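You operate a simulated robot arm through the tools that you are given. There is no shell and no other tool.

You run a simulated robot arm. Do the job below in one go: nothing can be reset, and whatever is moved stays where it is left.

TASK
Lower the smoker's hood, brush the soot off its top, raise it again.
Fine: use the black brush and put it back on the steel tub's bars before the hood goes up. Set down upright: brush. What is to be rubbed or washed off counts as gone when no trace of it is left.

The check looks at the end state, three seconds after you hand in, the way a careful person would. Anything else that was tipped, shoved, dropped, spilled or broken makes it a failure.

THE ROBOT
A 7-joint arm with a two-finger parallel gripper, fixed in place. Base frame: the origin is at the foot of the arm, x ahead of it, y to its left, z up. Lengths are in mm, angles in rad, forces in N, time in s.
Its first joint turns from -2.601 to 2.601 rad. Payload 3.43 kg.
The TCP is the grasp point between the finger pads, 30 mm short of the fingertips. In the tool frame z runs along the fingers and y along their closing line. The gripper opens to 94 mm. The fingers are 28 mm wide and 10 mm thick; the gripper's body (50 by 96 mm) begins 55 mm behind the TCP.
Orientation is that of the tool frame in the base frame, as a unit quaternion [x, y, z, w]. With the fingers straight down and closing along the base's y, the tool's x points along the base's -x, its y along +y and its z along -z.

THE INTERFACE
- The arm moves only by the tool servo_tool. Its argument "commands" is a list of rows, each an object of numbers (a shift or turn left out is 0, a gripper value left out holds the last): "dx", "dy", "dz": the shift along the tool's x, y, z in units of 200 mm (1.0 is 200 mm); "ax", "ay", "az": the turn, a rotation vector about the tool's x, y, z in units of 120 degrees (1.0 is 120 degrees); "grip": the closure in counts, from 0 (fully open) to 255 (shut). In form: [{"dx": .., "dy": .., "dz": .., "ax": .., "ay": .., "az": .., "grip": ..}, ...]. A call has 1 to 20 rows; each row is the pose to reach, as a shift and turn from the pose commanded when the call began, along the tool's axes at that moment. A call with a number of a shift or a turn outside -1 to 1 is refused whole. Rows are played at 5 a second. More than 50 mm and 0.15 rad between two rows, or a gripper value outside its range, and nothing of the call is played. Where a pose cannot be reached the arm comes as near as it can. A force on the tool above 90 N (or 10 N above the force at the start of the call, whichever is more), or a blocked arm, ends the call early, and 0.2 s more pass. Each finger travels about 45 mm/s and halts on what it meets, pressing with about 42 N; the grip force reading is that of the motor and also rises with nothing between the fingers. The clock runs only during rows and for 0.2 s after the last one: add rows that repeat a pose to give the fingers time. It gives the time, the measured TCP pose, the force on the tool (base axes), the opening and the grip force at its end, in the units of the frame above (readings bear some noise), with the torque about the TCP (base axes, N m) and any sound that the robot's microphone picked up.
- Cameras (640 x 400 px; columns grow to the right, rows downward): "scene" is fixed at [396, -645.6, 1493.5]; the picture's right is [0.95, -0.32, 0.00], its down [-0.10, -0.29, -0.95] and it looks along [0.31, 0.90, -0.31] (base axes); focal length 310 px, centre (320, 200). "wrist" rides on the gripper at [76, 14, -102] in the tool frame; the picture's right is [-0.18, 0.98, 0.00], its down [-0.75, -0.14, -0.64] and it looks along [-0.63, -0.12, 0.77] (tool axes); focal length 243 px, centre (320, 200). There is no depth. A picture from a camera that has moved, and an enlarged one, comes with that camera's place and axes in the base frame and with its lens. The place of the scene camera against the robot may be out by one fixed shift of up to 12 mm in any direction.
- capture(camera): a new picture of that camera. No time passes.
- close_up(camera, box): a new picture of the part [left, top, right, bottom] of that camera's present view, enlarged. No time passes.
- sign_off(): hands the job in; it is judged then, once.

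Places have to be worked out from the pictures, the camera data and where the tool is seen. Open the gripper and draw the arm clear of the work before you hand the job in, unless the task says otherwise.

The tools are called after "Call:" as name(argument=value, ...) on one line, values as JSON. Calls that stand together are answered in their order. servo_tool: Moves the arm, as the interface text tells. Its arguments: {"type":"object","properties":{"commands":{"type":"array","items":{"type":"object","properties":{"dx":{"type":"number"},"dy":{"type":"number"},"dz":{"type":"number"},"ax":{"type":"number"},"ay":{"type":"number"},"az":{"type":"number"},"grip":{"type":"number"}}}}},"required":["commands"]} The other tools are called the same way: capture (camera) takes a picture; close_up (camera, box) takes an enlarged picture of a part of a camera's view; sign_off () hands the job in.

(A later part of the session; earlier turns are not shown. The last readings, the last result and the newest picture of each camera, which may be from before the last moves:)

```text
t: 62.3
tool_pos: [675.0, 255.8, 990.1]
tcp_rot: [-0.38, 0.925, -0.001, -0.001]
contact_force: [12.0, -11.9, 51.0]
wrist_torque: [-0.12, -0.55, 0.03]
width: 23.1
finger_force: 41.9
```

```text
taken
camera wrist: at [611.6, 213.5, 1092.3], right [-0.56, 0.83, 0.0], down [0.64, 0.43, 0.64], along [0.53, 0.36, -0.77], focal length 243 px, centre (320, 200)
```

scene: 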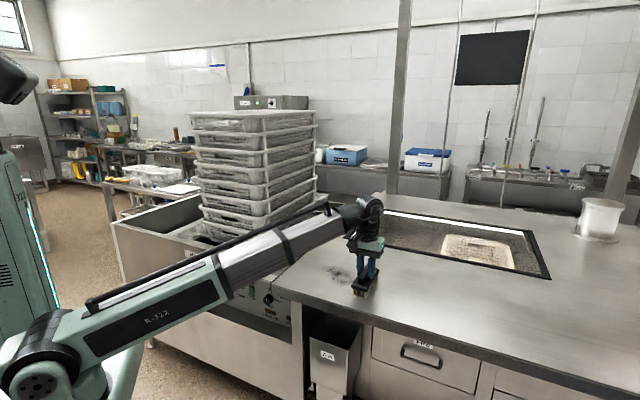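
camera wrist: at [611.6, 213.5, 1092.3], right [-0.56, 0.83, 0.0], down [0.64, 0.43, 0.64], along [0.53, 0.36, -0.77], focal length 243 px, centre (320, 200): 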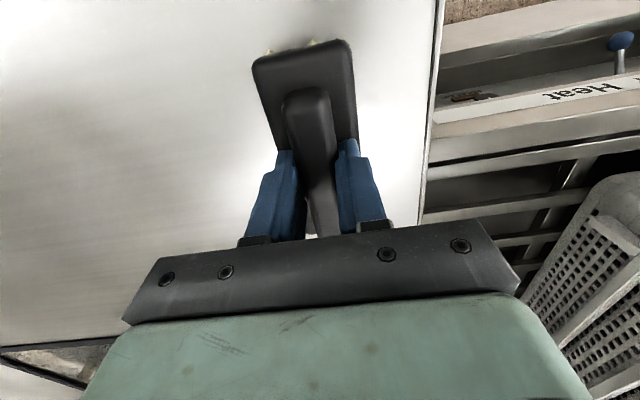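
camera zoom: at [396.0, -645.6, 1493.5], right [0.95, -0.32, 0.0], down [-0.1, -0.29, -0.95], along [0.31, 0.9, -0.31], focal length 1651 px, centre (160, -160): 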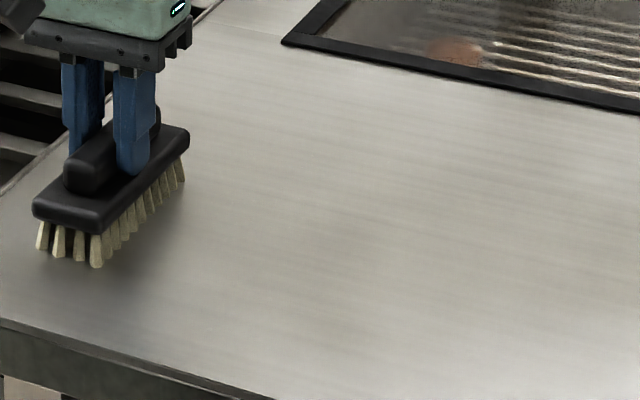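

The surface looks clean everywhere. Lifting the brush and examining the whole area again.

Call:
servo_tool(commands=[{"dz": -0.08, "grip": 255}, {"dz": -0.2, "grip": 255}, {"dz": -0.3, "grip": 255}, {"dz": -0.3, "grip": 255}])

Call:
close_up(camera="scene", box=[260, 210, 420, 320])

Call:
close_up(camera="wrist", box=[0, 0, 440, 240])

Call:
capture(camera="scene")

```text
t: 63.3
tool_pos: [675.7, 257.5, 1048.9]
tcp_rot: [-0.379, 0.925, 0.0, -0.003]
contact_force: [0.1, -0.6, -1.3]
wrist_torque: [-0.03, -0.01, -0.01]
width: 23.1
finger_force: 42.4
```

```text
3.64 times, centred on (340, 265) of scene
camera zoom: at [396.0, -645.6, 1493.5], right [0.95, -0.32, 0.0], down [-0.1, -0.29, -0.95], along [0.31, 0.9, -0.31], focal length 1126 px, centre (247, -36)
```

zoom: 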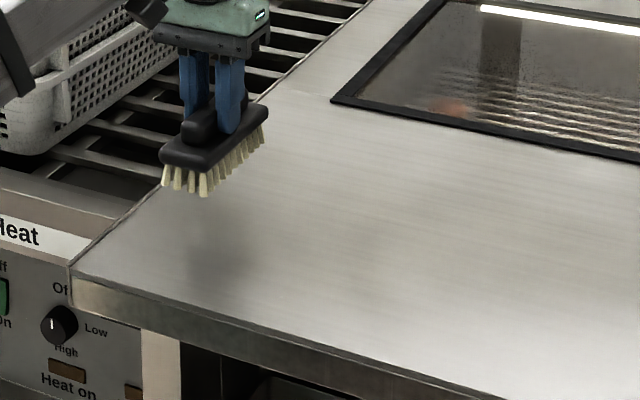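

```text
1.45 times, centred on (220, 120) of wrist
camera zoom: at [612.5, 214.4, 1152.0], right [-0.56, 0.83, 0.0], down [0.64, 0.43, 0.64], along [0.53, 0.36, -0.77], focal length 353 px, centre (466, 316)
```

zoom: 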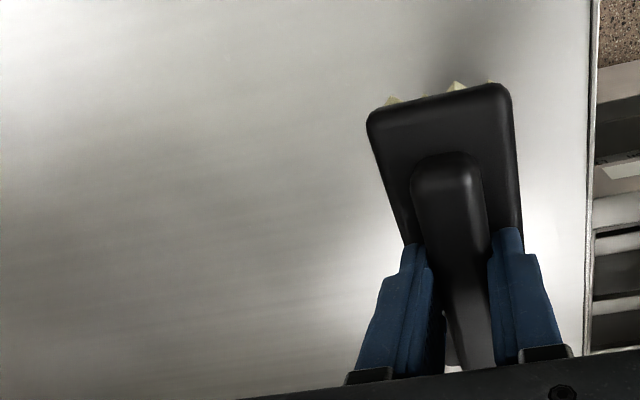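

```text
taken
```

scene: 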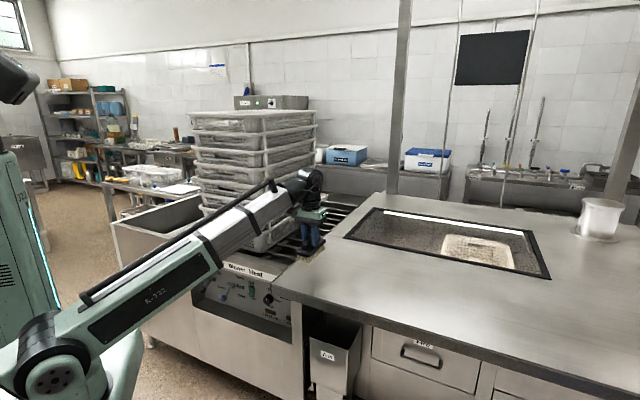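

The hood top is clean; the remaining darker tone is just shadow/reflection. Carrying the brush back over the tub bars to its original spot.

Call:
servo_tool(commands=[{"dx": -0.15, "dy": 0.13, "grip": 255}, {"dx": -0.3, "dy": 0.26, "grip": 255}, {"dx": -0.45, "dy": 0.39, "grip": 255}, {"dx": -0.6, "dy": 0.52, "grip": 255}, {"dx": -0.6, "dy": 0.52, "grip": 255}])

```text
t: 64.5
tool_pos: [686.7, 413.2, 1046.8]
tcp_rot: [-0.379, 0.925, -0.001, -0.002]
contact_force: [0.1, 0.7, -1.5]
wrist_torque: [0.02, 0.02, 0.01]
width: 23.2
finger_force: 42.1
```

Next leg to directly above the original place.

Call:
servo_tool(commands=[{"dx": -0.15, "dy": 0.135, "grip": 255}, {"dx": -0.3, "dy": 0.27, "grip": 255}, {"dx": -0.45, "dy": 0.4, "grip": 255}, {"dx": -0.586, "dy": 0.531, "grip": 255}, {"dx": -0.586, "dy": 0.531, "grip": 255}])

Call:
capture(camera="wrist")

Call:
close_up(camera="scene", box=[250, 160, 350, 250])

```text
t: 65.7
tool_pos: [694.8, 573.9, 1046.5]
tcp_rot: [-0.379, 0.925, -0.001, -0.002]
contact_force: [-0.1, -0.1, -2.1]
wrist_torque: [0.0, -0.02, 0.0]
width: 23.5
finger_force: 41.6
```

```text
taken
camera wrist: at [632.1, 530.8, 1149.4], right [-0.56, 0.83, 0.0], down [0.64, 0.43, 0.64], along [0.53, 0.36, -0.77], focal length 243 px, centre (320, 200)
```

wrist: 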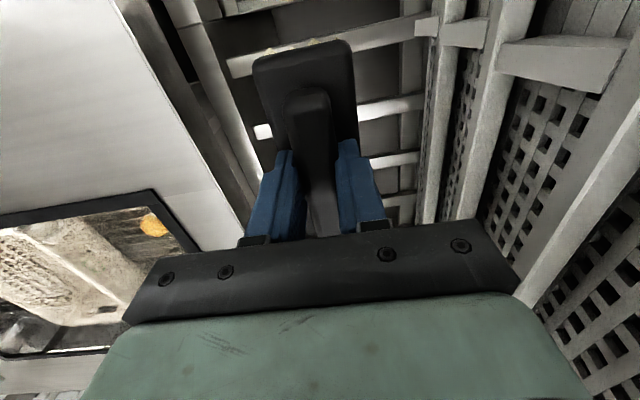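

```text
4.44 times, centred on (300, 205) of scene
camera zoom: at [396.0, -645.6, 1493.5], right [0.95, -0.32, 0.0], down [-0.1, -0.29, -0.95], along [0.31, 0.9, -0.31], focal length 1376 px, centre (409, 178)
```

zoom: 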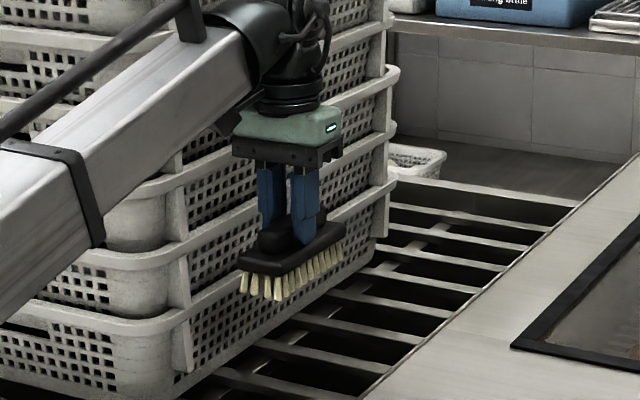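

Only ~3 mm off; correcting that while descending to just above the bars.

Call:
servo_tool(commands=[{"dx": 0.006, "dy": -0.012, "dz": 0.15, "grip": 255}, {"dx": 0.006, "dy": -0.012, "dz": 0.3, "grip": 255}, {"dx": 0.006, "dy": -0.012, "dz": 0.45, "grip": 255}, {"dx": 0.006, "dy": -0.012, "dz": 0.58, "grip": 255}, {"dx": 0.006, "dy": -0.012, "dz": 0.7, "grip": 255}, {"dx": 0.006, "dy": -0.012, "dz": 0.7, "grip": 255}])

Call:
close_up(camera="scene", box=[270, 210, 330, 260])

```text
t: 67.1
tool_pos: [697.3, 570.5, 907.2]
tcp_rot: [-0.38, 0.925, -0.001, -0.002]
contact_force: [0.2, -0.1, -2.1]
wrist_torque: [-0.01, 0.03, -0.01]
width: 23.4
finger_force: 41.8
```

```text
8.00 times, centred on (300, 235) of scene
camera zoom: at [396.0, -645.6, 1493.5], right [0.95, -0.32, 0.0], down [-0.1, -0.29, -0.95], along [0.31, 0.9, -0.31], focal length 2476 px, centre (480, -80)
```

zoom: 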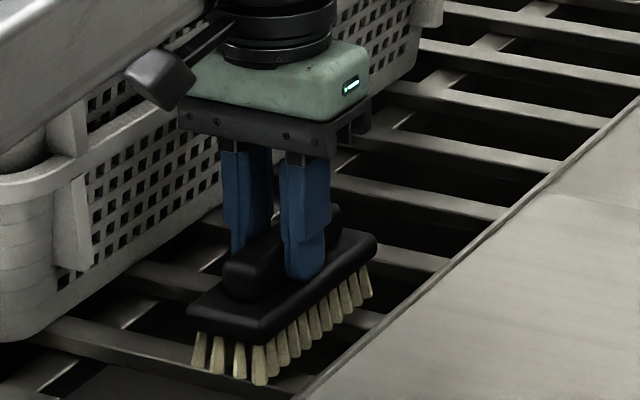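

About 8 mm above the resting height. Lowering gently.

Call:
servo_tool(commands=[{"dz": 0.012, "grip": 255}, {"dz": 0.024, "grip": 255}, {"dz": 0.032, "grip": 255}, {"dz": 0.032, "grip": 255}])

Call:
servo_tool(commands=[{"dz": 0.006, "grip": 255}, {"dz": 0.006, "grip": 255}])

```text
t: 68.1
tool_pos: [697.3, 569.4, 900.7]
tcp_rot: [-0.379, 0.925, 0.0, -0.002]
contact_force: [0.6, -0.3, -1.6]
wrist_torque: [-0.01, -0.03, -0.01]
width: 23.5
finger_force: 42.1
```

```text
t: 68.7
tool_pos: [698.6, 568.0, 899.5]
tcp_rot: [-0.38, 0.925, 0.0, -0.002]
contact_force: [0.1, 0.1, -2.6]
wrist_torque: [-0.02, 0.01, 0.01]
width: 23.1
finger_force: 42.3
```

No contact yet; another millimetre or two.

Call:
servo_tool(commands=[{"dz": 0.007, "grip": 255}, {"dz": 0.007, "grip": 255}])

Call:
servo_tool(commands=[{"dz": 0.006, "grip": 255}, {"dz": 0.006, "grip": 255}])

Call:
close_up(camera="scene", box=[270, 210, 330, 260])

```text
t: 69.3
tool_pos: [697.9, 569.0, 898.6]
tcp_rot: [-0.38, 0.925, 0.001, -0.002]
contact_force: [-0.4, 0.8, 6.1]
wrist_torque: [0.25, -0.26, 0.01]
width: 23.2
finger_force: 42.3
```

```text
t: 69.9
tool_pos: [697.5, 567.7, 898.1]
tcp_rot: [-0.379, 0.925, 0.001, 0.0]
contact_force: [0.1, 2.8, 29.3]
wrist_torque: [-0.17, 0.22, 0.07]
width: 23.0
finger_force: 42.2
```

```text
8.00 times, centred on (300, 235) of scene
camera zoom: at [396.0, -645.6, 1493.5], right [0.95, -0.32, 0.0], down [-0.1, -0.29, -0.95], along [0.31, 0.9, -0.31], focal length 2476 px, centre (480, -80)
```

zoom: 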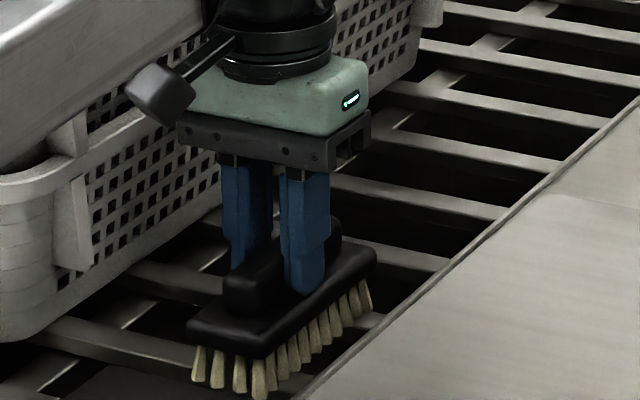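

Brush rests flat on the bars (29 N, no tilt torque), at the original place. Easing off and opening the fingers, then lifting straight up.

Call:
servo_tool(commands=[{"dz": -0.006, "grip": 255}, {"dz": -0.006, "grip": 200}, {"dz": -0.006, "grip": 160}, {"dz": -0.006, "grip": 140}, {"dz": -0.006, "grip": 140}, {"dz": -0.006, "grip": 140}])

Call:
close_up(camera="scene", box=[270, 210, 330, 260])

Call:
close_up(camera="wrist", box=[220, 20, 440, 240])

```text
t: 71.3
tool_pos: [697.2, 568.8, 898.0]
tcp_rot: [-0.379, 0.925, -0.001, -0.002]
contact_force: [-3.3, -0.4, 14.4]
wrist_torque: [0.07, -0.04, 0.02]
width: 38.9
finger_force: 0.0
```

```text
8.00 times, centred on (300, 235) of scene
camera zoom: at [396.0, -645.6, 1493.5], right [0.95, -0.32, 0.0], down [-0.1, -0.29, -0.95], along [0.31, 0.9, -0.31], focal length 2476 px, centre (480, -80)
```

zoom: 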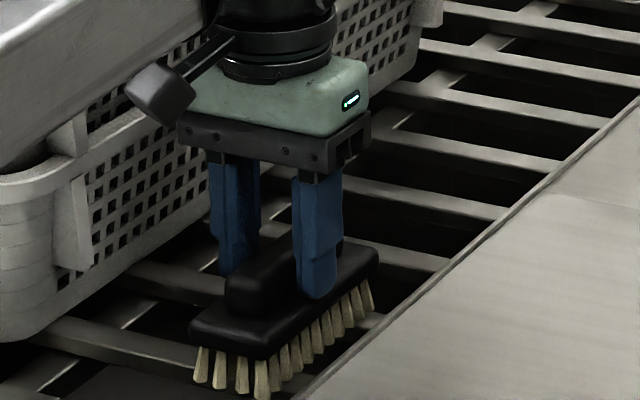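

```text
1.82 times, centred on (330, 130) of wrist
camera zoom: at [634.0, 525.9, 1000.6], right [-0.56, 0.83, 0.0], down [0.64, 0.43, 0.64], along [0.53, 0.36, -0.77], focal length 441 px, centre (302, 327)
```

zoom: 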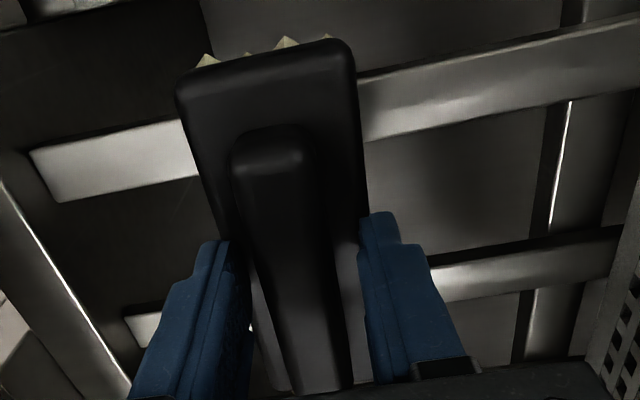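

Released; fingertips only lightly touch the block. Lifting straight up.

Call:
servo_tool(commands=[{"dz": -0.03, "grip": 140}, {"dz": -0.12, "grip": 140}, {"dz": -0.3, "grip": 140}, {"dz": -0.5, "grip": 140}, {"dz": -0.7, "grip": 140}, {"dz": -0.7, "grip": 140}])

Call:
close_up(camera="scene", box=[250, 170, 350, 260])

Call:
capture(camera="wrist")

```text
t: 72.7
tool_pos: [697.7, 572.0, 1036.8]
tcp_rot: [-0.379, 0.925, 0.0, -0.002]
contact_force: [-0.1, -0.4, 0.7]
wrist_torque: [0.01, -0.03, 0.01]
width: 42.3
finger_force: 0.1
```

```text
4.44 times, centred on (300, 215) of scene
camera zoom: at [396.0, -645.6, 1493.5], right [0.95, -0.32, 0.0], down [-0.1, -0.29, -0.95], along [0.31, 0.9, -0.31], focal length 1376 px, centre (409, 133)
```

zoom: 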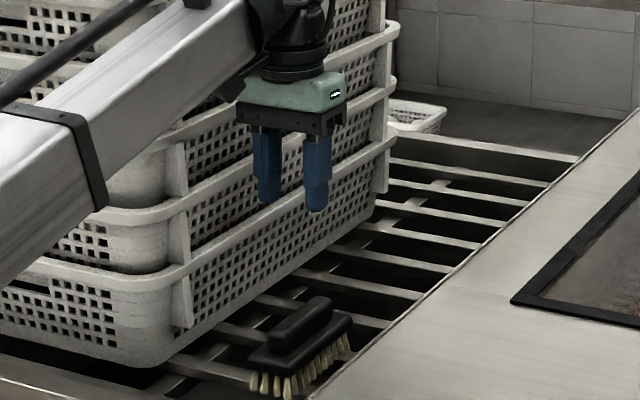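

```text
taken
camera wrist: at [635.2, 528.9, 1139.1], right [-0.56, 0.83, 0.0], down [0.64, 0.43, 0.64], along [0.53, 0.36, -0.77], focal length 243 px, centre (320, 200)
```

wrist: 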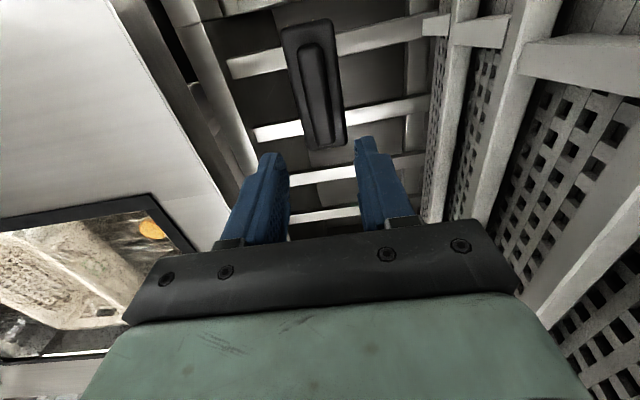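

Brush stands upright on the bars. Retreating toward the base, clear of the crates, then I'll head back to the Hood lever.

Call:
servo_tool(commands=[{"dx": 0.2, "dz": 0.02}, {"dx": 0.4, "dz": 0.04}, {"dx": 0.6, "dz": 0.08}, {"dx": 0.8, "dz": 0.12}, {"dx": 1.0, "dz": 0.15}, {"dx": 1.0, "dz": 0.15}])

Call:
servo_tool(commands=[{"dx": 0.1, "dy": 0.18, "dz": 0.1}, {"dx": 0.2, "dy": 0.36, "dz": 0.2}, {"dx": 0.28, "dy": 0.55, "dz": 0.3}, {"dx": 0.28, "dy": 0.78, "dz": 0.38}, {"dx": 0.28, "dy": 1.0, "dz": 0.45}, {"dx": 0.28, "dy": 1.0, "dz": 0.45}])

Call:
capture(camera="scene")

Call:
close_up(camera="scene", box=[260, 210, 420, 320])

```text
t: 74.1
tool_pos: [554.0, 428.2, 1007.7]
tcp_rot: [-0.38, 0.925, -0.001, -0.003]
contact_force: [-0.4, 0.3, -0.7]
wrist_torque: [0.02, 0.02, 0.02]
width: 42.5
finger_force: 0.1
```

```text
t: 75.5
tool_pos: [375.0, 531.8, 919.7]
tcp_rot: [-0.38, 0.925, 0.0, -0.002]
contact_force: [0.1, 0.0, 0.2]
wrist_torque: [0.03, 0.03, -0.03]
width: 42.3
finger_force: 0.1
```

```text
taken
```

scene: 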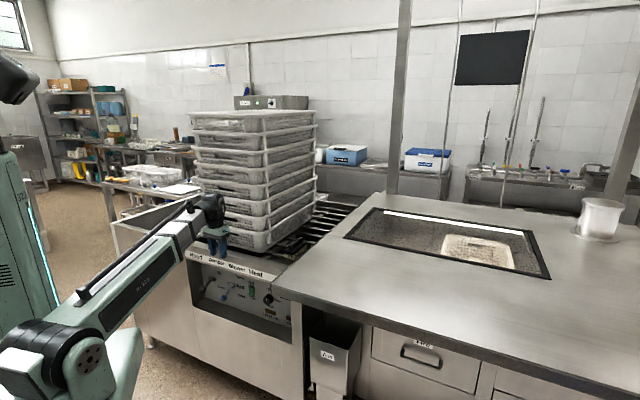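

```text
3.64 times, centred on (340, 265) of scene
camera zoom: at [396.0, -645.6, 1493.5], right [0.95, -0.32, 0.0], down [-0.1, -0.29, -0.95], along [0.31, 0.9, -0.31], focal length 1126 px, centre (247, -36)
```

zoom: 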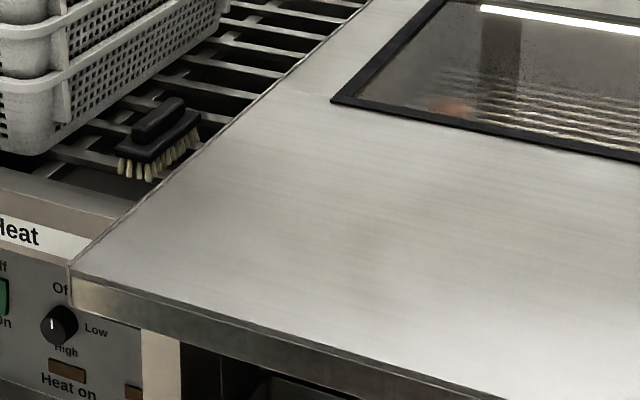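

Let me check very closely for any faint residue on the hood, particularly toward the lower right of the former patch.

Call:
close_up(camera="scene", box=[325, 255, 385, 297])

Call:
close_up(camera="scene", box=[340, 270, 370, 291])

Call:
close_up(camera="scene", box=[300, 240, 420, 320])

```text
9.52 times, centred on (355, 276) of scene
camera zoom: at [396.0, -645.6, 1493.5], right [0.95, -0.32, 0.0], down [-0.1, -0.29, -0.95], along [0.31, 0.9, -0.31], focal length 2948 px, centre (-13, -524)
```

zoom: 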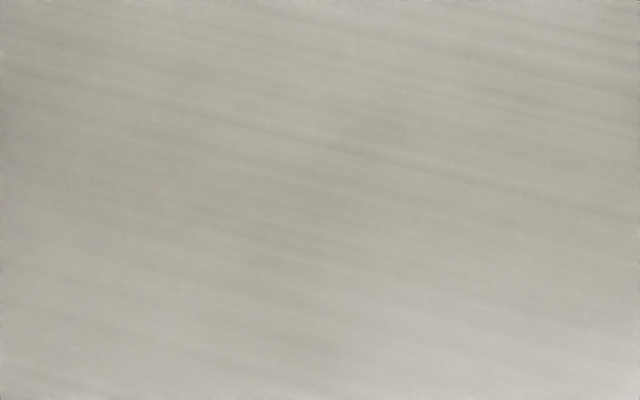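

```text
16.00 times, centred on (355, 280) of scene
camera zoom: at [396.0, -645.6, 1493.5], right [0.95, -0.32, 0.0], down [-0.1, -0.29, -0.95], along [0.31, 0.9, -0.31], focal length 4952 px, centre (-240, -1088)
```

zoom: 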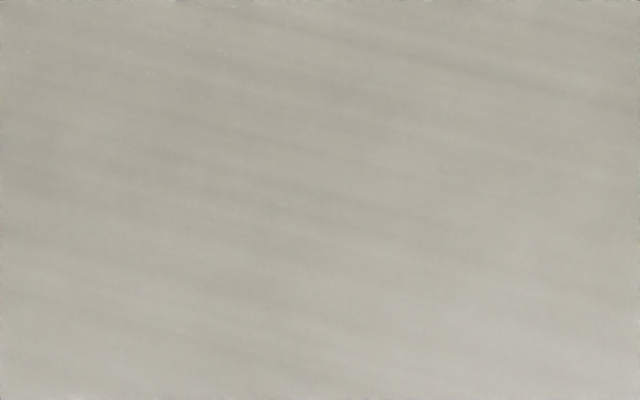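

```text
5.00 times, centred on (360, 280) of scene
camera zoom: at [396.0, -645.6, 1493.5], right [0.95, -0.32, 0.0], down [-0.1, -0.29, -0.95], along [0.31, 0.9, -0.31], focal length 1548 px, centre (120, -200)
```

zoom: 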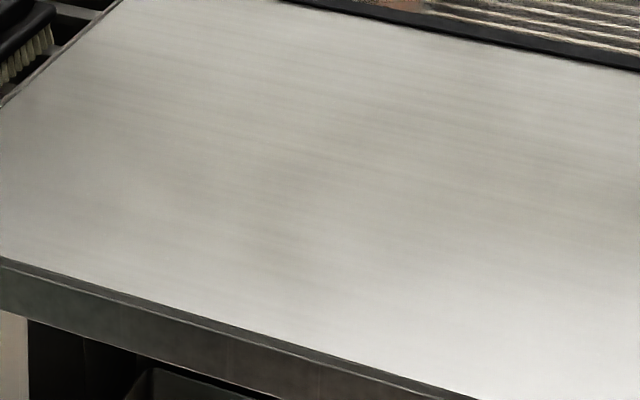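

There's a very faint tonal variation near the patch's former front-right edge that might be a reflection. I'll check with the wrist camera from close by before raising the hood.

Call:
servo_tool(commands=[{"dy": -0.2, "dz": -0.1}, {"dy": -0.4, "dz": -0.2}, {"dy": -0.6, "dz": -0.3}, {"dy": -0.8, "dz": -0.4}, {"dy": -1.0, "dz": -0.45}, {"dy": -1.0, "dz": -0.45}])

Call:
servo_tool(commands=[{"dy": -0.2, "dz": -0.05}, {"dy": -0.4, "dz": -0.1}, {"dy": -0.6, "dz": -0.15}, {"dy": -0.8, "dz": -0.2}, {"dy": -1.0, "dz": -0.2}, {"dy": -1.0, "dz": -0.2}])

Call:
capture(camera="wrist")

```text
t: 76.9
tool_pos: [517.6, 390.7, 1008.1]
tcp_rot: [-0.38, 0.925, 0.0, -0.003]
contact_force: [0.4, -0.7, -0.3]
wrist_torque: [-0.04, -0.01, -0.01]
width: 42.0
finger_force: 0.0
```

```text
t: 78.3
tool_pos: [656.3, 247.4, 1046.4]
tcp_rot: [-0.379, 0.925, 0.0, -0.002]
contact_force: [0.2, -0.5, 0.9]
wrist_torque: [-0.01, 0.0, -0.02]
width: 42.3
finger_force: 0.1
```

```text
taken
camera wrist: at [594.2, 204.8, 1149.8], right [-0.56, 0.83, 0.0], down [0.64, 0.43, 0.64], along [0.53, 0.36, -0.77], focal length 243 px, centre (320, 200)
```

wrist: 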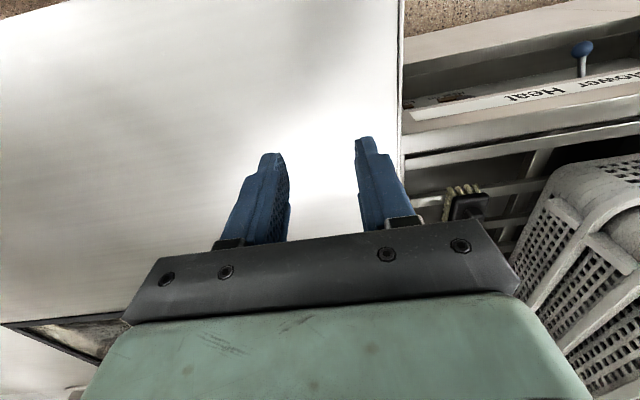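

From here the area looks uniform with a soft gradient. Moving further sideways to see whether that gradient moves with the camera (a reflection).

Call:
close_up(camera="wrist", box=[0, 20, 320, 220])

Call:
servo_tool(commands=[{"dy": -0.2}, {"dy": -0.4}, {"dy": -0.6}, {"dy": -0.8, "dx": 0.1}, {"dy": -0.9, "dx": 0.2}, {"dy": -0.9, "dx": 0.2}])

Call:
capture(camera="wrist")

Call:
close_up(camera="wrist", box=[100, 0, 540, 240])

```text
2.00 times, centred on (160, 120) of wrist
camera zoom: at [594.2, 204.8, 1149.8], right [-0.56, 0.83, 0.0], down [0.64, 0.43, 0.64], along [0.53, 0.36, -0.77], focal length 485 px, centre (640, 360)
```

zoom: 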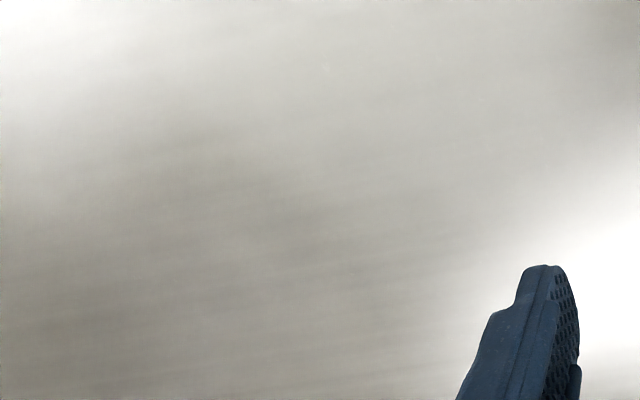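

```text
t: 79.7
tool_pos: [753.2, 92.1, 1047.1]
tcp_rot: [-0.38, 0.925, 0.0, -0.003]
contact_force: [0.0, 0.3, -0.3]
wrist_torque: [-0.01, 0.0, -0.02]
width: 42.3
finger_force: 0.0
```

```text
taken
camera wrist: at [690.7, 48.5, 1150.1], right [-0.56, 0.83, 0.0], down [0.64, 0.43, 0.64], along [0.53, 0.36, -0.77], focal length 243 px, centre (320, 200)
```

wrist: 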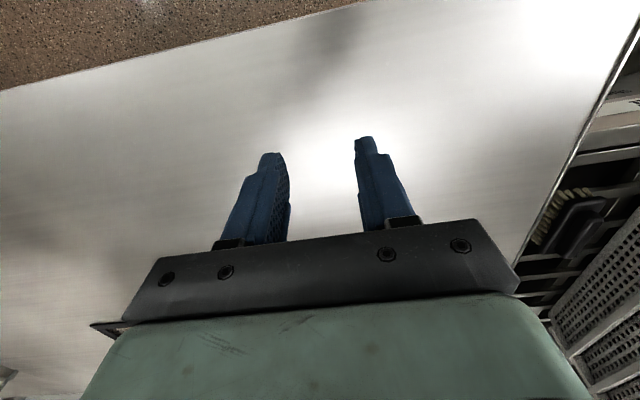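

```text
1.45 times, centred on (320, 120) of wrist
camera zoom: at [690.7, 48.5, 1150.1], right [-0.56, 0.83, 0.0], down [0.64, 0.43, 0.64], along [0.53, 0.36, -0.77], focal length 353 px, centre (320, 316)
```

zoom: 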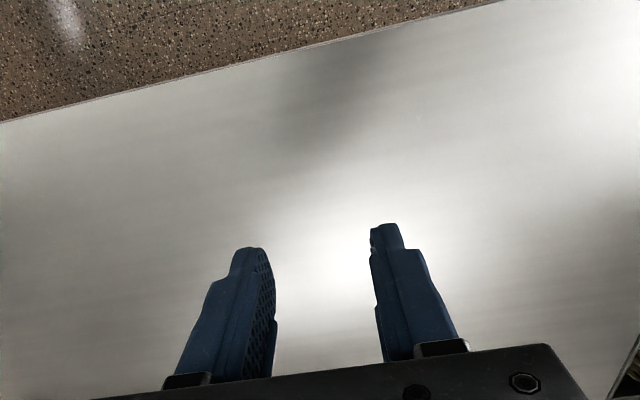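

No mark stays fixed at the patch location—only moving reflections. One more free check from the scene camera.

Call:
close_up(camera="scene", box=[300, 240, 420, 320])

Call:
close_up(camera="wrist", box=[280, 90, 480, 215])

```text
5.00 times, centred on (360, 280) of scene
camera zoom: at [396.0, -645.6, 1493.5], right [0.95, -0.32, 0.0], down [-0.1, -0.29, -0.95], along [0.31, 0.9, -0.31], focal length 1548 px, centre (120, -200)
```

zoom: 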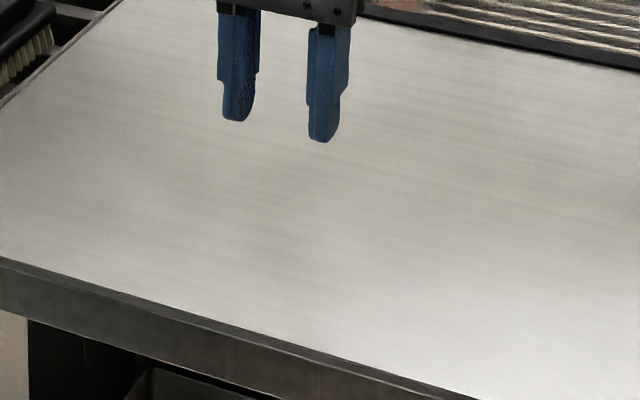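

```text
3.20 times, centred on (380, 152) of wrist
camera zoom: at [690.7, 48.5, 1150.1], right [-0.56, 0.83, 0.0], down [0.64, 0.43, 0.64], along [0.53, 0.36, -0.77], focal length 776 px, centre (128, 352)
```

zoom: 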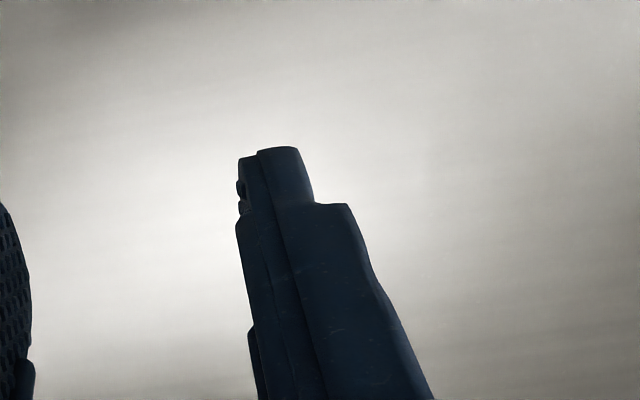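

The faint tone disappeared from the scene view as the arm moved — it was a reflection; the hood top is clean and the brush is back. Returning to the Hood lever along the same path.

Call:
servo_tool(commands=[{"dy": 0.2, "dx": -0.03}, {"dy": 0.4, "dx": -0.06}, {"dy": 0.6, "dx": -0.1}, {"dy": 0.8, "dx": -0.15}, {"dy": 1.0, "dx": -0.2}, {"dy": 1.0, "dx": -0.2}])

Call:
servo_tool(commands=[{"dy": 0.2, "dz": 0.04}, {"dy": 0.4, "dz": 0.09}, {"dy": 0.6, "dz": 0.14}, {"dy": 0.8, "dz": 0.2}, {"dy": 1.0, "dz": 0.25}, {"dy": 1.0, "dz": 0.25}])

Call:
servo_tool(commands=[{"dy": 0.2, "dz": 0.08}, {"dy": 0.4, "dz": 0.16}, {"dy": 0.6, "dz": 0.24}, {"dy": 0.8, "dz": 0.32}, {"dy": 1.0, "dz": 0.4}, {"dy": 1.0, "dz": 0.4}])

```text
t: 81.1
tool_pos: [642.4, 261.0, 1048.2]
tcp_rot: [-0.379, 0.925, -0.001, -0.002]
contact_force: [0.1, 0.1, -0.5]
wrist_torque: [0.02, 0.04, 0.01]
width: 42.6
finger_force: 0.0
```

```text
t: 82.5
tool_pos: [499.8, 402.2, 999.1]
tcp_rot: [-0.38, 0.925, -0.001, -0.001]
contact_force: [-0.8, 0.5, -0.5]
wrist_torque: [0.02, 0.01, 0.0]
width: 42.7
finger_force: 0.0
```

```text
t: 83.9
tool_pos: [359.9, 547.8, 918.9]
tcp_rot: [-0.379, 0.925, 0.0, -0.002]
contact_force: [0.1, 0.3, 0.3]
wrist_torque: [0.04, 0.0, 0.01]
width: 42.6
finger_force: 0.1
```

Now lowering toward the panel with the 45° tilt, aligned with the lever, fingers opened to about 60 mm.

Call:
servo_tool(commands=[{"dy": 0.17, "dz": 0.13, "ay": -0.0625, "grip": 92}, {"dy": 0.34, "dz": 0.26, "ay": -0.125, "grip": 92}, {"dy": 0.51, "dz": 0.39, "ay": -0.1875, "grip": 92}, {"dy": 0.68, "dz": 0.52, "ay": -0.25, "grip": 92}, {"dy": 0.84, "dz": 0.65, "ay": -0.3125, "grip": 92}, {"dy": 1.0, "dx": 0.03, "dz": 0.78, "ay": -0.375, "grip": 92}, {"dy": 1.0, "dx": 0.03, "dz": 0.78, "ay": -0.375, "grip": 92}])

Call:
capture(camera="wrist")

Call:
close_up(camera="wrist", box=[220, 0, 460, 180])

```text
t: 85.5
tool_pos: [213.5, 685.0, 762.8]
tcp_rot: [-0.35, 0.856, 0.145, 0.353]
contact_force: [0.6, -0.5, -0.5]
wrist_torque: [0.01, -0.01, 0.02]
width: 60.3
finger_force: 0.1
```

```text
taken
camera wrist: at [116.1, 607.7, 781.8], right [-0.6, 0.79, 0.13], down [0.16, -0.04, 0.99], along [0.79, 0.61, -0.1], focal length 243 px, centre (320, 200)
```

wrist: 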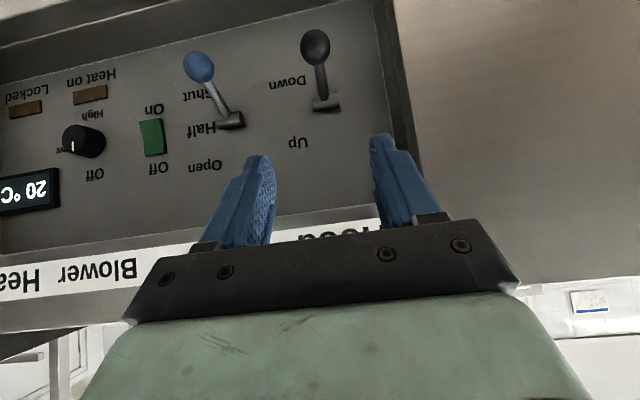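

```text
2.22 times, centred on (340, 90) of wrist
camera zoom: at [116.1, 607.7, 781.8], right [-0.6, 0.79, 0.13], down [0.16, -0.04, 0.99], along [0.79, 0.61, -0.1], focal length 539 px, centre (276, 444)
```

zoom: 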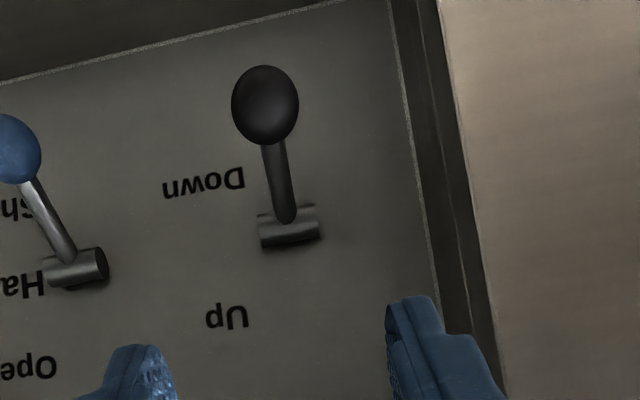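

The knob (now Down) is at about 95 mm ahead and 150 mm below the TCP, well between the fingers sideways. I'll go down and then forward so that the knob comes between the open fingers.

Call:
servo_tool(commands=[{"dx": 0.145, "dz": 0.145, "dy": 0.007, "grip": 92}, {"dx": 0.29, "dz": 0.29, "dy": 0.007, "grip": 92}, {"dx": 0.435, "dz": 0.435, "dy": 0.007, "grip": 92}, {"dx": 0.354, "dz": 0.575, "dy": 0.007, "grip": 92}, {"dx": 0.313, "dz": 0.645, "dy": 0.007, "grip": 92}, {"dx": 0.313, "dz": 0.645, "dy": 0.007, "grip": 92}])

Call:
capture(camera="wrist")

Call:
close_up(camera="scene", box=[150, 210, 310, 330])

```text
t: 86.9
tool_pos: [248.7, 717.3, 626.5]
tcp_rot: [-0.35, 0.856, 0.145, 0.352]
contact_force: [0.8, 0.1, 0.8]
wrist_torque: [0.0, 0.03, 0.02]
width: 60.0
finger_force: 0.1
```

```text
taken
camera wrist: at [149.4, 639.9, 645.7], right [-0.6, 0.79, 0.13], down [0.16, -0.04, 0.99], along [0.79, 0.61, -0.1], focal length 243 px, centre (320, 200)
```

wrist: 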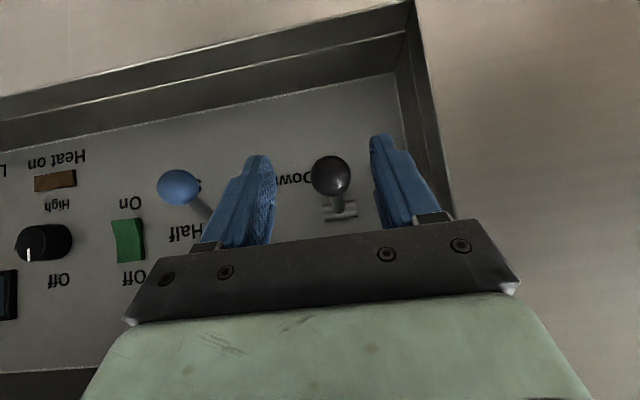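

```text
3.33 times, centred on (230, 270) of scene
camera zoom: at [396.0, -645.6, 1493.5], right [0.95, -0.32, 0.0], down [-0.1, -0.29, -0.95], along [0.31, 0.9, -0.31], focal length 1032 px, centre (620, -33)
```

zoom: 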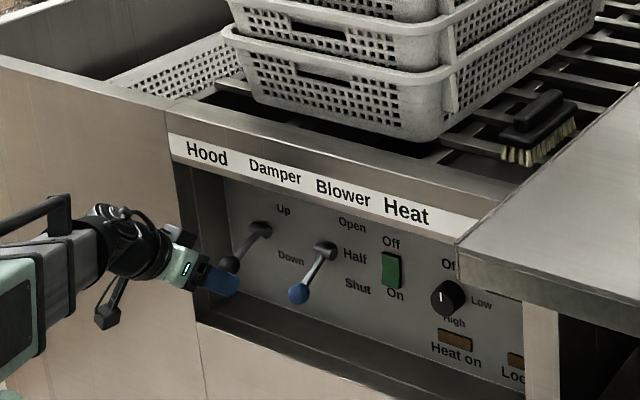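

Triangulated the knob again: 46 mm ahead, 12 mm below the TCP, 4 mm to the side. Advancing so the knob is between the pads.

Call:
servo_tool(commands=[{"dx": -0.06, "dz": 0.08, "dy": 0.01, "grip": 92}, {"dx": -0.12, "dz": 0.163, "dy": 0.02, "grip": 92}, {"dx": -0.12, "dz": 0.163, "dy": 0.02, "grip": 92}])

Call:
capture(camera="wrist")

Call:
close_up(camera="scene", box=[180, 240, 260, 300])

```text
t: 87.7
tool_pos: [275.3, 747.6, 621.1]
tcp_rot: [-0.351, 0.856, 0.146, 0.352]
contact_force: [-0.2, 0.2, 0.0]
wrist_torque: [0.01, 0.01, 0.0]
width: 60.0
finger_force: 0.1
```

```text
taken
camera wrist: at [175.7, 669.6, 640.4], right [-0.6, 0.79, 0.13], down [0.16, -0.04, 0.99], along [0.79, 0.61, -0.1], focal length 243 px, centre (320, 200)
```

wrist: 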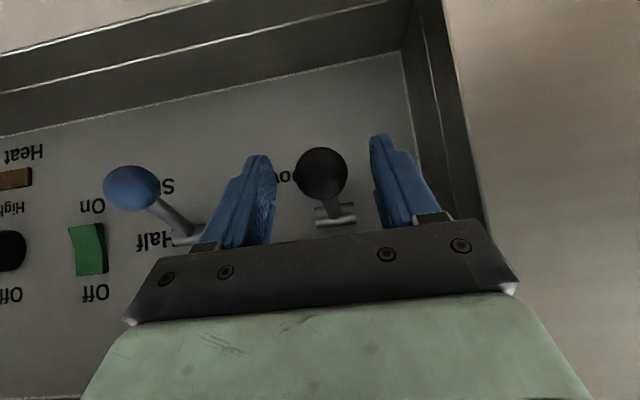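

```text
6.67 times, centred on (220, 270) of scene
camera zoom: at [396.0, -645.6, 1493.5], right [0.95, -0.32, 0.0], down [-0.1, -0.29, -0.95], along [0.31, 0.9, -0.31], focal length 2063 px, centre (987, -267)
```

zoom: 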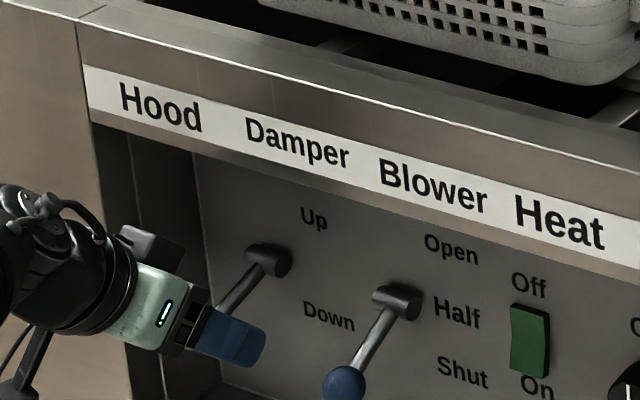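

The knob is centred between the fingers. Closing on it.

Call:
servo_tool(commands=[{"grip": 255}, {"grip": 255}, {"grip": 255}, {"grip": 255}, {"grip": 255}])

Call:
capture(camera="wrist")

```text
t: 88.9
tool_pos: [273.4, 747.2, 621.8]
tcp_rot: [-0.351, 0.856, 0.146, 0.352]
contact_force: [-7.4, 6.4, 0.4]
wrist_torque: [0.04, 0.04, 0.07]
width: 29.8
finger_force: 44.9
```

```text
taken
camera wrist: at [175.2, 669.9, 640.4], right [-0.6, 0.79, 0.13], down [0.16, -0.04, 0.99], along [0.79, 0.61, -0.1], focal length 243 px, centre (320, 200)
```

wrist: 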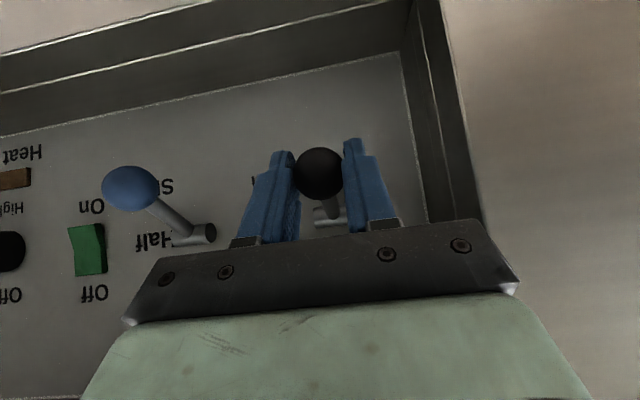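

Knob gripped (29.8 mm). Lifting it along its arc to Up.

Call:
servo_tool(commands=[{"dx": -0.028, "dz": -0.0495, "grip": 255}, {"dx": -0.058, "dz": -0.097, "grip": 255}, {"dx": -0.1025, "dz": -0.131, "grip": 255}, {"dx": -0.1555, "dz": -0.1555, "grip": 255}, {"dx": -0.175, "dz": -0.164, "grip": 255}])

Call:
capture(camera="wrist")

Call:
capture(camera="scene")

```text
t: 90.1
tool_pos: [273.5, 748.1, 670.2]
tcp_rot: [-0.35, 0.856, 0.144, 0.351]
contact_force: [-12.5, -18.8, -10.1]
wrist_torque: [-1.14, 0.99, -0.03]
width: 29.6
finger_force: 44.9
```

```text
taken
camera wrist: at [174.4, 669.7, 688.9], right [-0.59, 0.79, 0.13], down [0.16, -0.04, 0.99], along [0.79, 0.61, -0.1], focal length 243 px, centre (320, 200)
```

wrist: 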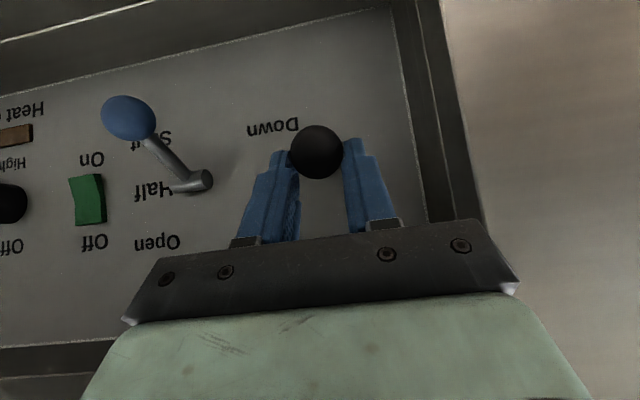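

```text
taken
```

scene: 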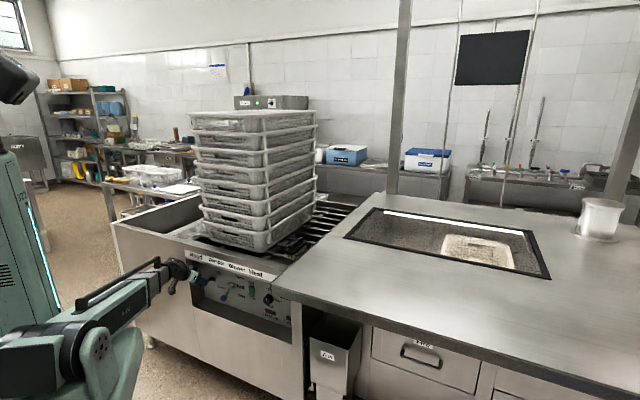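

Knob is at about z≈650; Up was at ≈658. Lifting another ~12 mm to complete the throw.

Call:
servo_tool(commands=[{"dx": -0.025, "dz": -0.017, "grip": 255}, {"dx": -0.05, "dz": -0.033, "grip": 255}, {"dx": -0.05, "dz": -0.033, "grip": 255}])

Call:
capture(camera="wrist")

Call:
capture(camera="scene")

```text
t: 90.9
tool_pos: [277.1, 750.9, 680.5]
tcp_rot: [-0.351, 0.856, 0.144, 0.353]
contact_force: [13.0, -5.6, -11.9]
wrist_torque: [-0.87, -0.07, -0.24]
width: 29.3
finger_force: 45.2
```

```text
taken
camera wrist: at [178.1, 673.5, 700.2], right [-0.6, 0.79, 0.13], down [0.16, -0.04, 0.99], along [0.79, 0.61, -0.1], focal length 243 px, centre (320, 200)
```

wrist: 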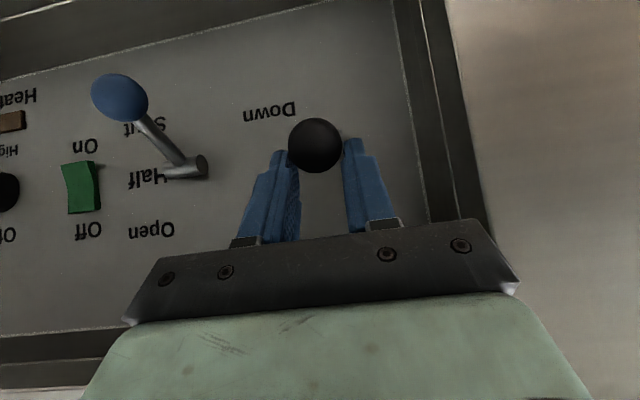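

```text
taken
```

scene: 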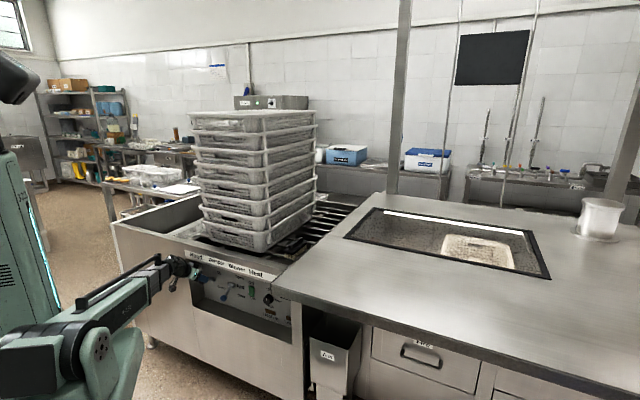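

Knob is at z≈659 now. I'll push a bit more to be sure it reaches its stop, then watch the hood.

Call:
servo_tool(commands=[{"dx": -0.025, "dz": -0.02, "grip": 255}, {"dx": -0.04, "dz": -0.035, "grip": 255}, {"dx": -0.04, "dz": -0.035, "grip": 255}])

Call:
capture(camera="wrist")

Call:
capture(camera="scene")

```text
t: 91.7
tool_pos: [274.7, 752.0, 692.1]
tcp_rot: [-0.351, 0.855, 0.147, 0.351]
contact_force: [0.7, 0.1, -0.2]
wrist_torque: [0.02, 0.01, 0.0]
width: 0.0
finger_force: 33.0
```

```text
taken
camera wrist: at [176.7, 674.2, 710.9], right [-0.6, 0.79, 0.13], down [0.16, -0.04, 0.99], along [0.79, 0.61, -0.1], focal length 243 px, centre (320, 200)
```

wrist: 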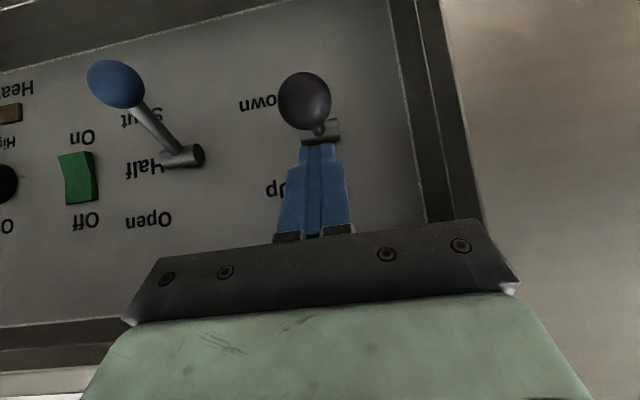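

```text
taken
```

scene: 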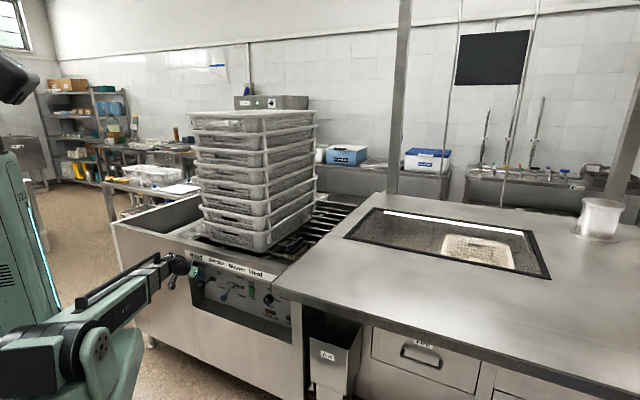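

The fingers slipped off near the tips and the lever sits about mid-way (knob z≈644); the hood hasn't moved. I'll retreat with closed fingers and come in from beneath with a flatter tool to push the knob up firmly.

Call:
servo_tool(commands=[{"dx": -0.035, "dz": -0.035, "grip": 255}, {"dx": 0.088, "dz": -0.159, "grip": 255}, {"dx": 0.205, "dz": -0.276, "grip": 255}, {"dx": 0.346, "dz": -0.134, "dy": -0.01, "ay": -0.0417, "grip": 255}, {"dx": 0.488, "dz": 0.007, "dy": -0.015, "ay": -0.083, "grip": 255}, {"dx": 0.523, "dz": 0.042, "dy": -0.015, "ay": -0.125, "grip": 255}, {"dx": 0.523, "dz": 0.042, "dy": -0.015, "ay": -0.125, "grip": 255}])

Call:
capture(camera="wrist")

Call:
close_up(camera="scene", box=[160, 230, 260, 305])

```text
t: 93.3
tool_pos: [229.1, 700.4, 611.2]
tcp_rot: [-0.329, 0.802, 0.19, 0.461]
contact_force: [0.2, -0.6, 0.4]
wrist_torque: [0.02, 0.02, 0.02]
width: 0.1
finger_force: 32.6
```

```text
taken
camera wrist: at [130.4, 622.3, 596.7], right [-0.62, 0.76, 0.16], down [-0.03, -0.22, 0.97], along [0.78, 0.6, 0.16], focal length 243 px, centre (320, 200)
```

wrist: 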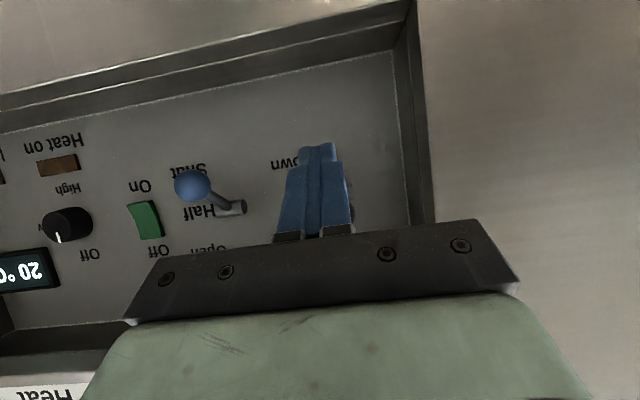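

```text
5.33 times, centred on (210, 268) of scene
camera zoom: at [396.0, -645.6, 1493.5], right [0.95, -0.32, 0.0], down [-0.1, -0.29, -0.95], along [0.31, 0.9, -0.31], focal length 1651 px, centre (907, -160)
```

zoom: 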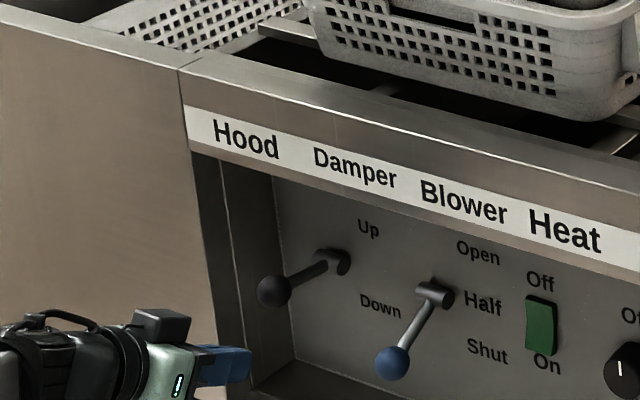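

The tool is now flatter and below the knob (knob at z≈644, tip well under it). Moving forward beneath the knob.

Call:
servo_tool(commands=[{"dx": -0.04, "dz": 0.07, "dy": 0.01, "grip": 255}, {"dx": -0.08, "dz": 0.135, "dy": 0.01, "grip": 255}, {"dx": -0.115, "dz": 0.199, "dy": 0.01, "grip": 255}, {"dx": -0.115, "dz": 0.199, "dy": 0.01, "grip": 255}])

Call:
close_up(camera="scene", box=[160, 230, 260, 305])

Call:
capture(camera="wrist")

```text
t: 94.3
tool_pos: [259.7, 734.9, 610.0]
tcp_rot: [-0.329, 0.802, 0.189, 0.461]
contact_force: [-0.1, -0.2, 0.2]
wrist_torque: [-0.01, 0.0, -0.01]
width: 0.0
finger_force: 33.3
```

```text
5.33 times, centred on (210, 268) of scene
camera zoom: at [396.0, -645.6, 1493.5], right [0.95, -0.32, 0.0], down [-0.1, -0.29, -0.95], along [0.31, 0.9, -0.31], focal length 1651 px, centre (907, -160)
```

zoom: 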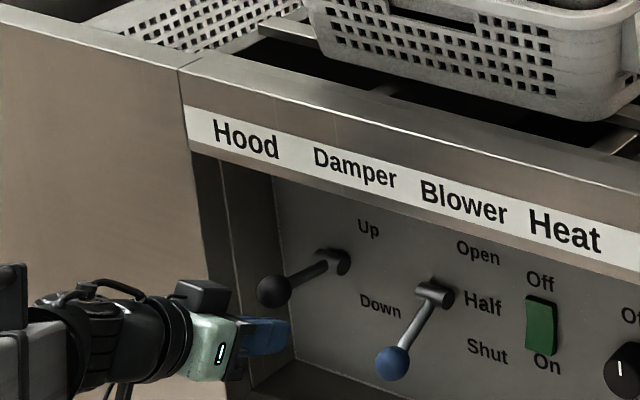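

```text
taken
camera wrist: at [160.8, 656.5, 597.1], right [-0.62, 0.76, 0.16], down [-0.02, -0.22, 0.97], along [0.78, 0.6, 0.16], focal length 243 px, centre (320, 200)
```

wrist: 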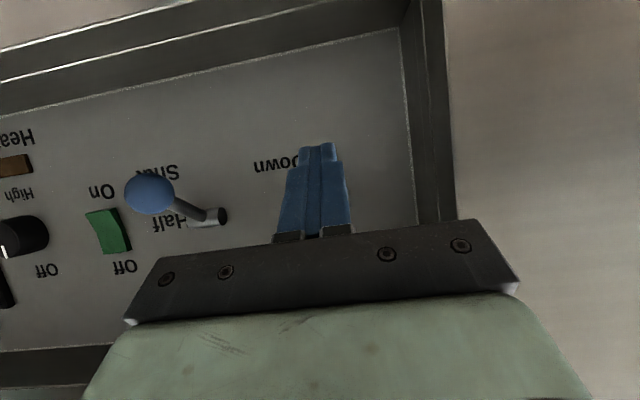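

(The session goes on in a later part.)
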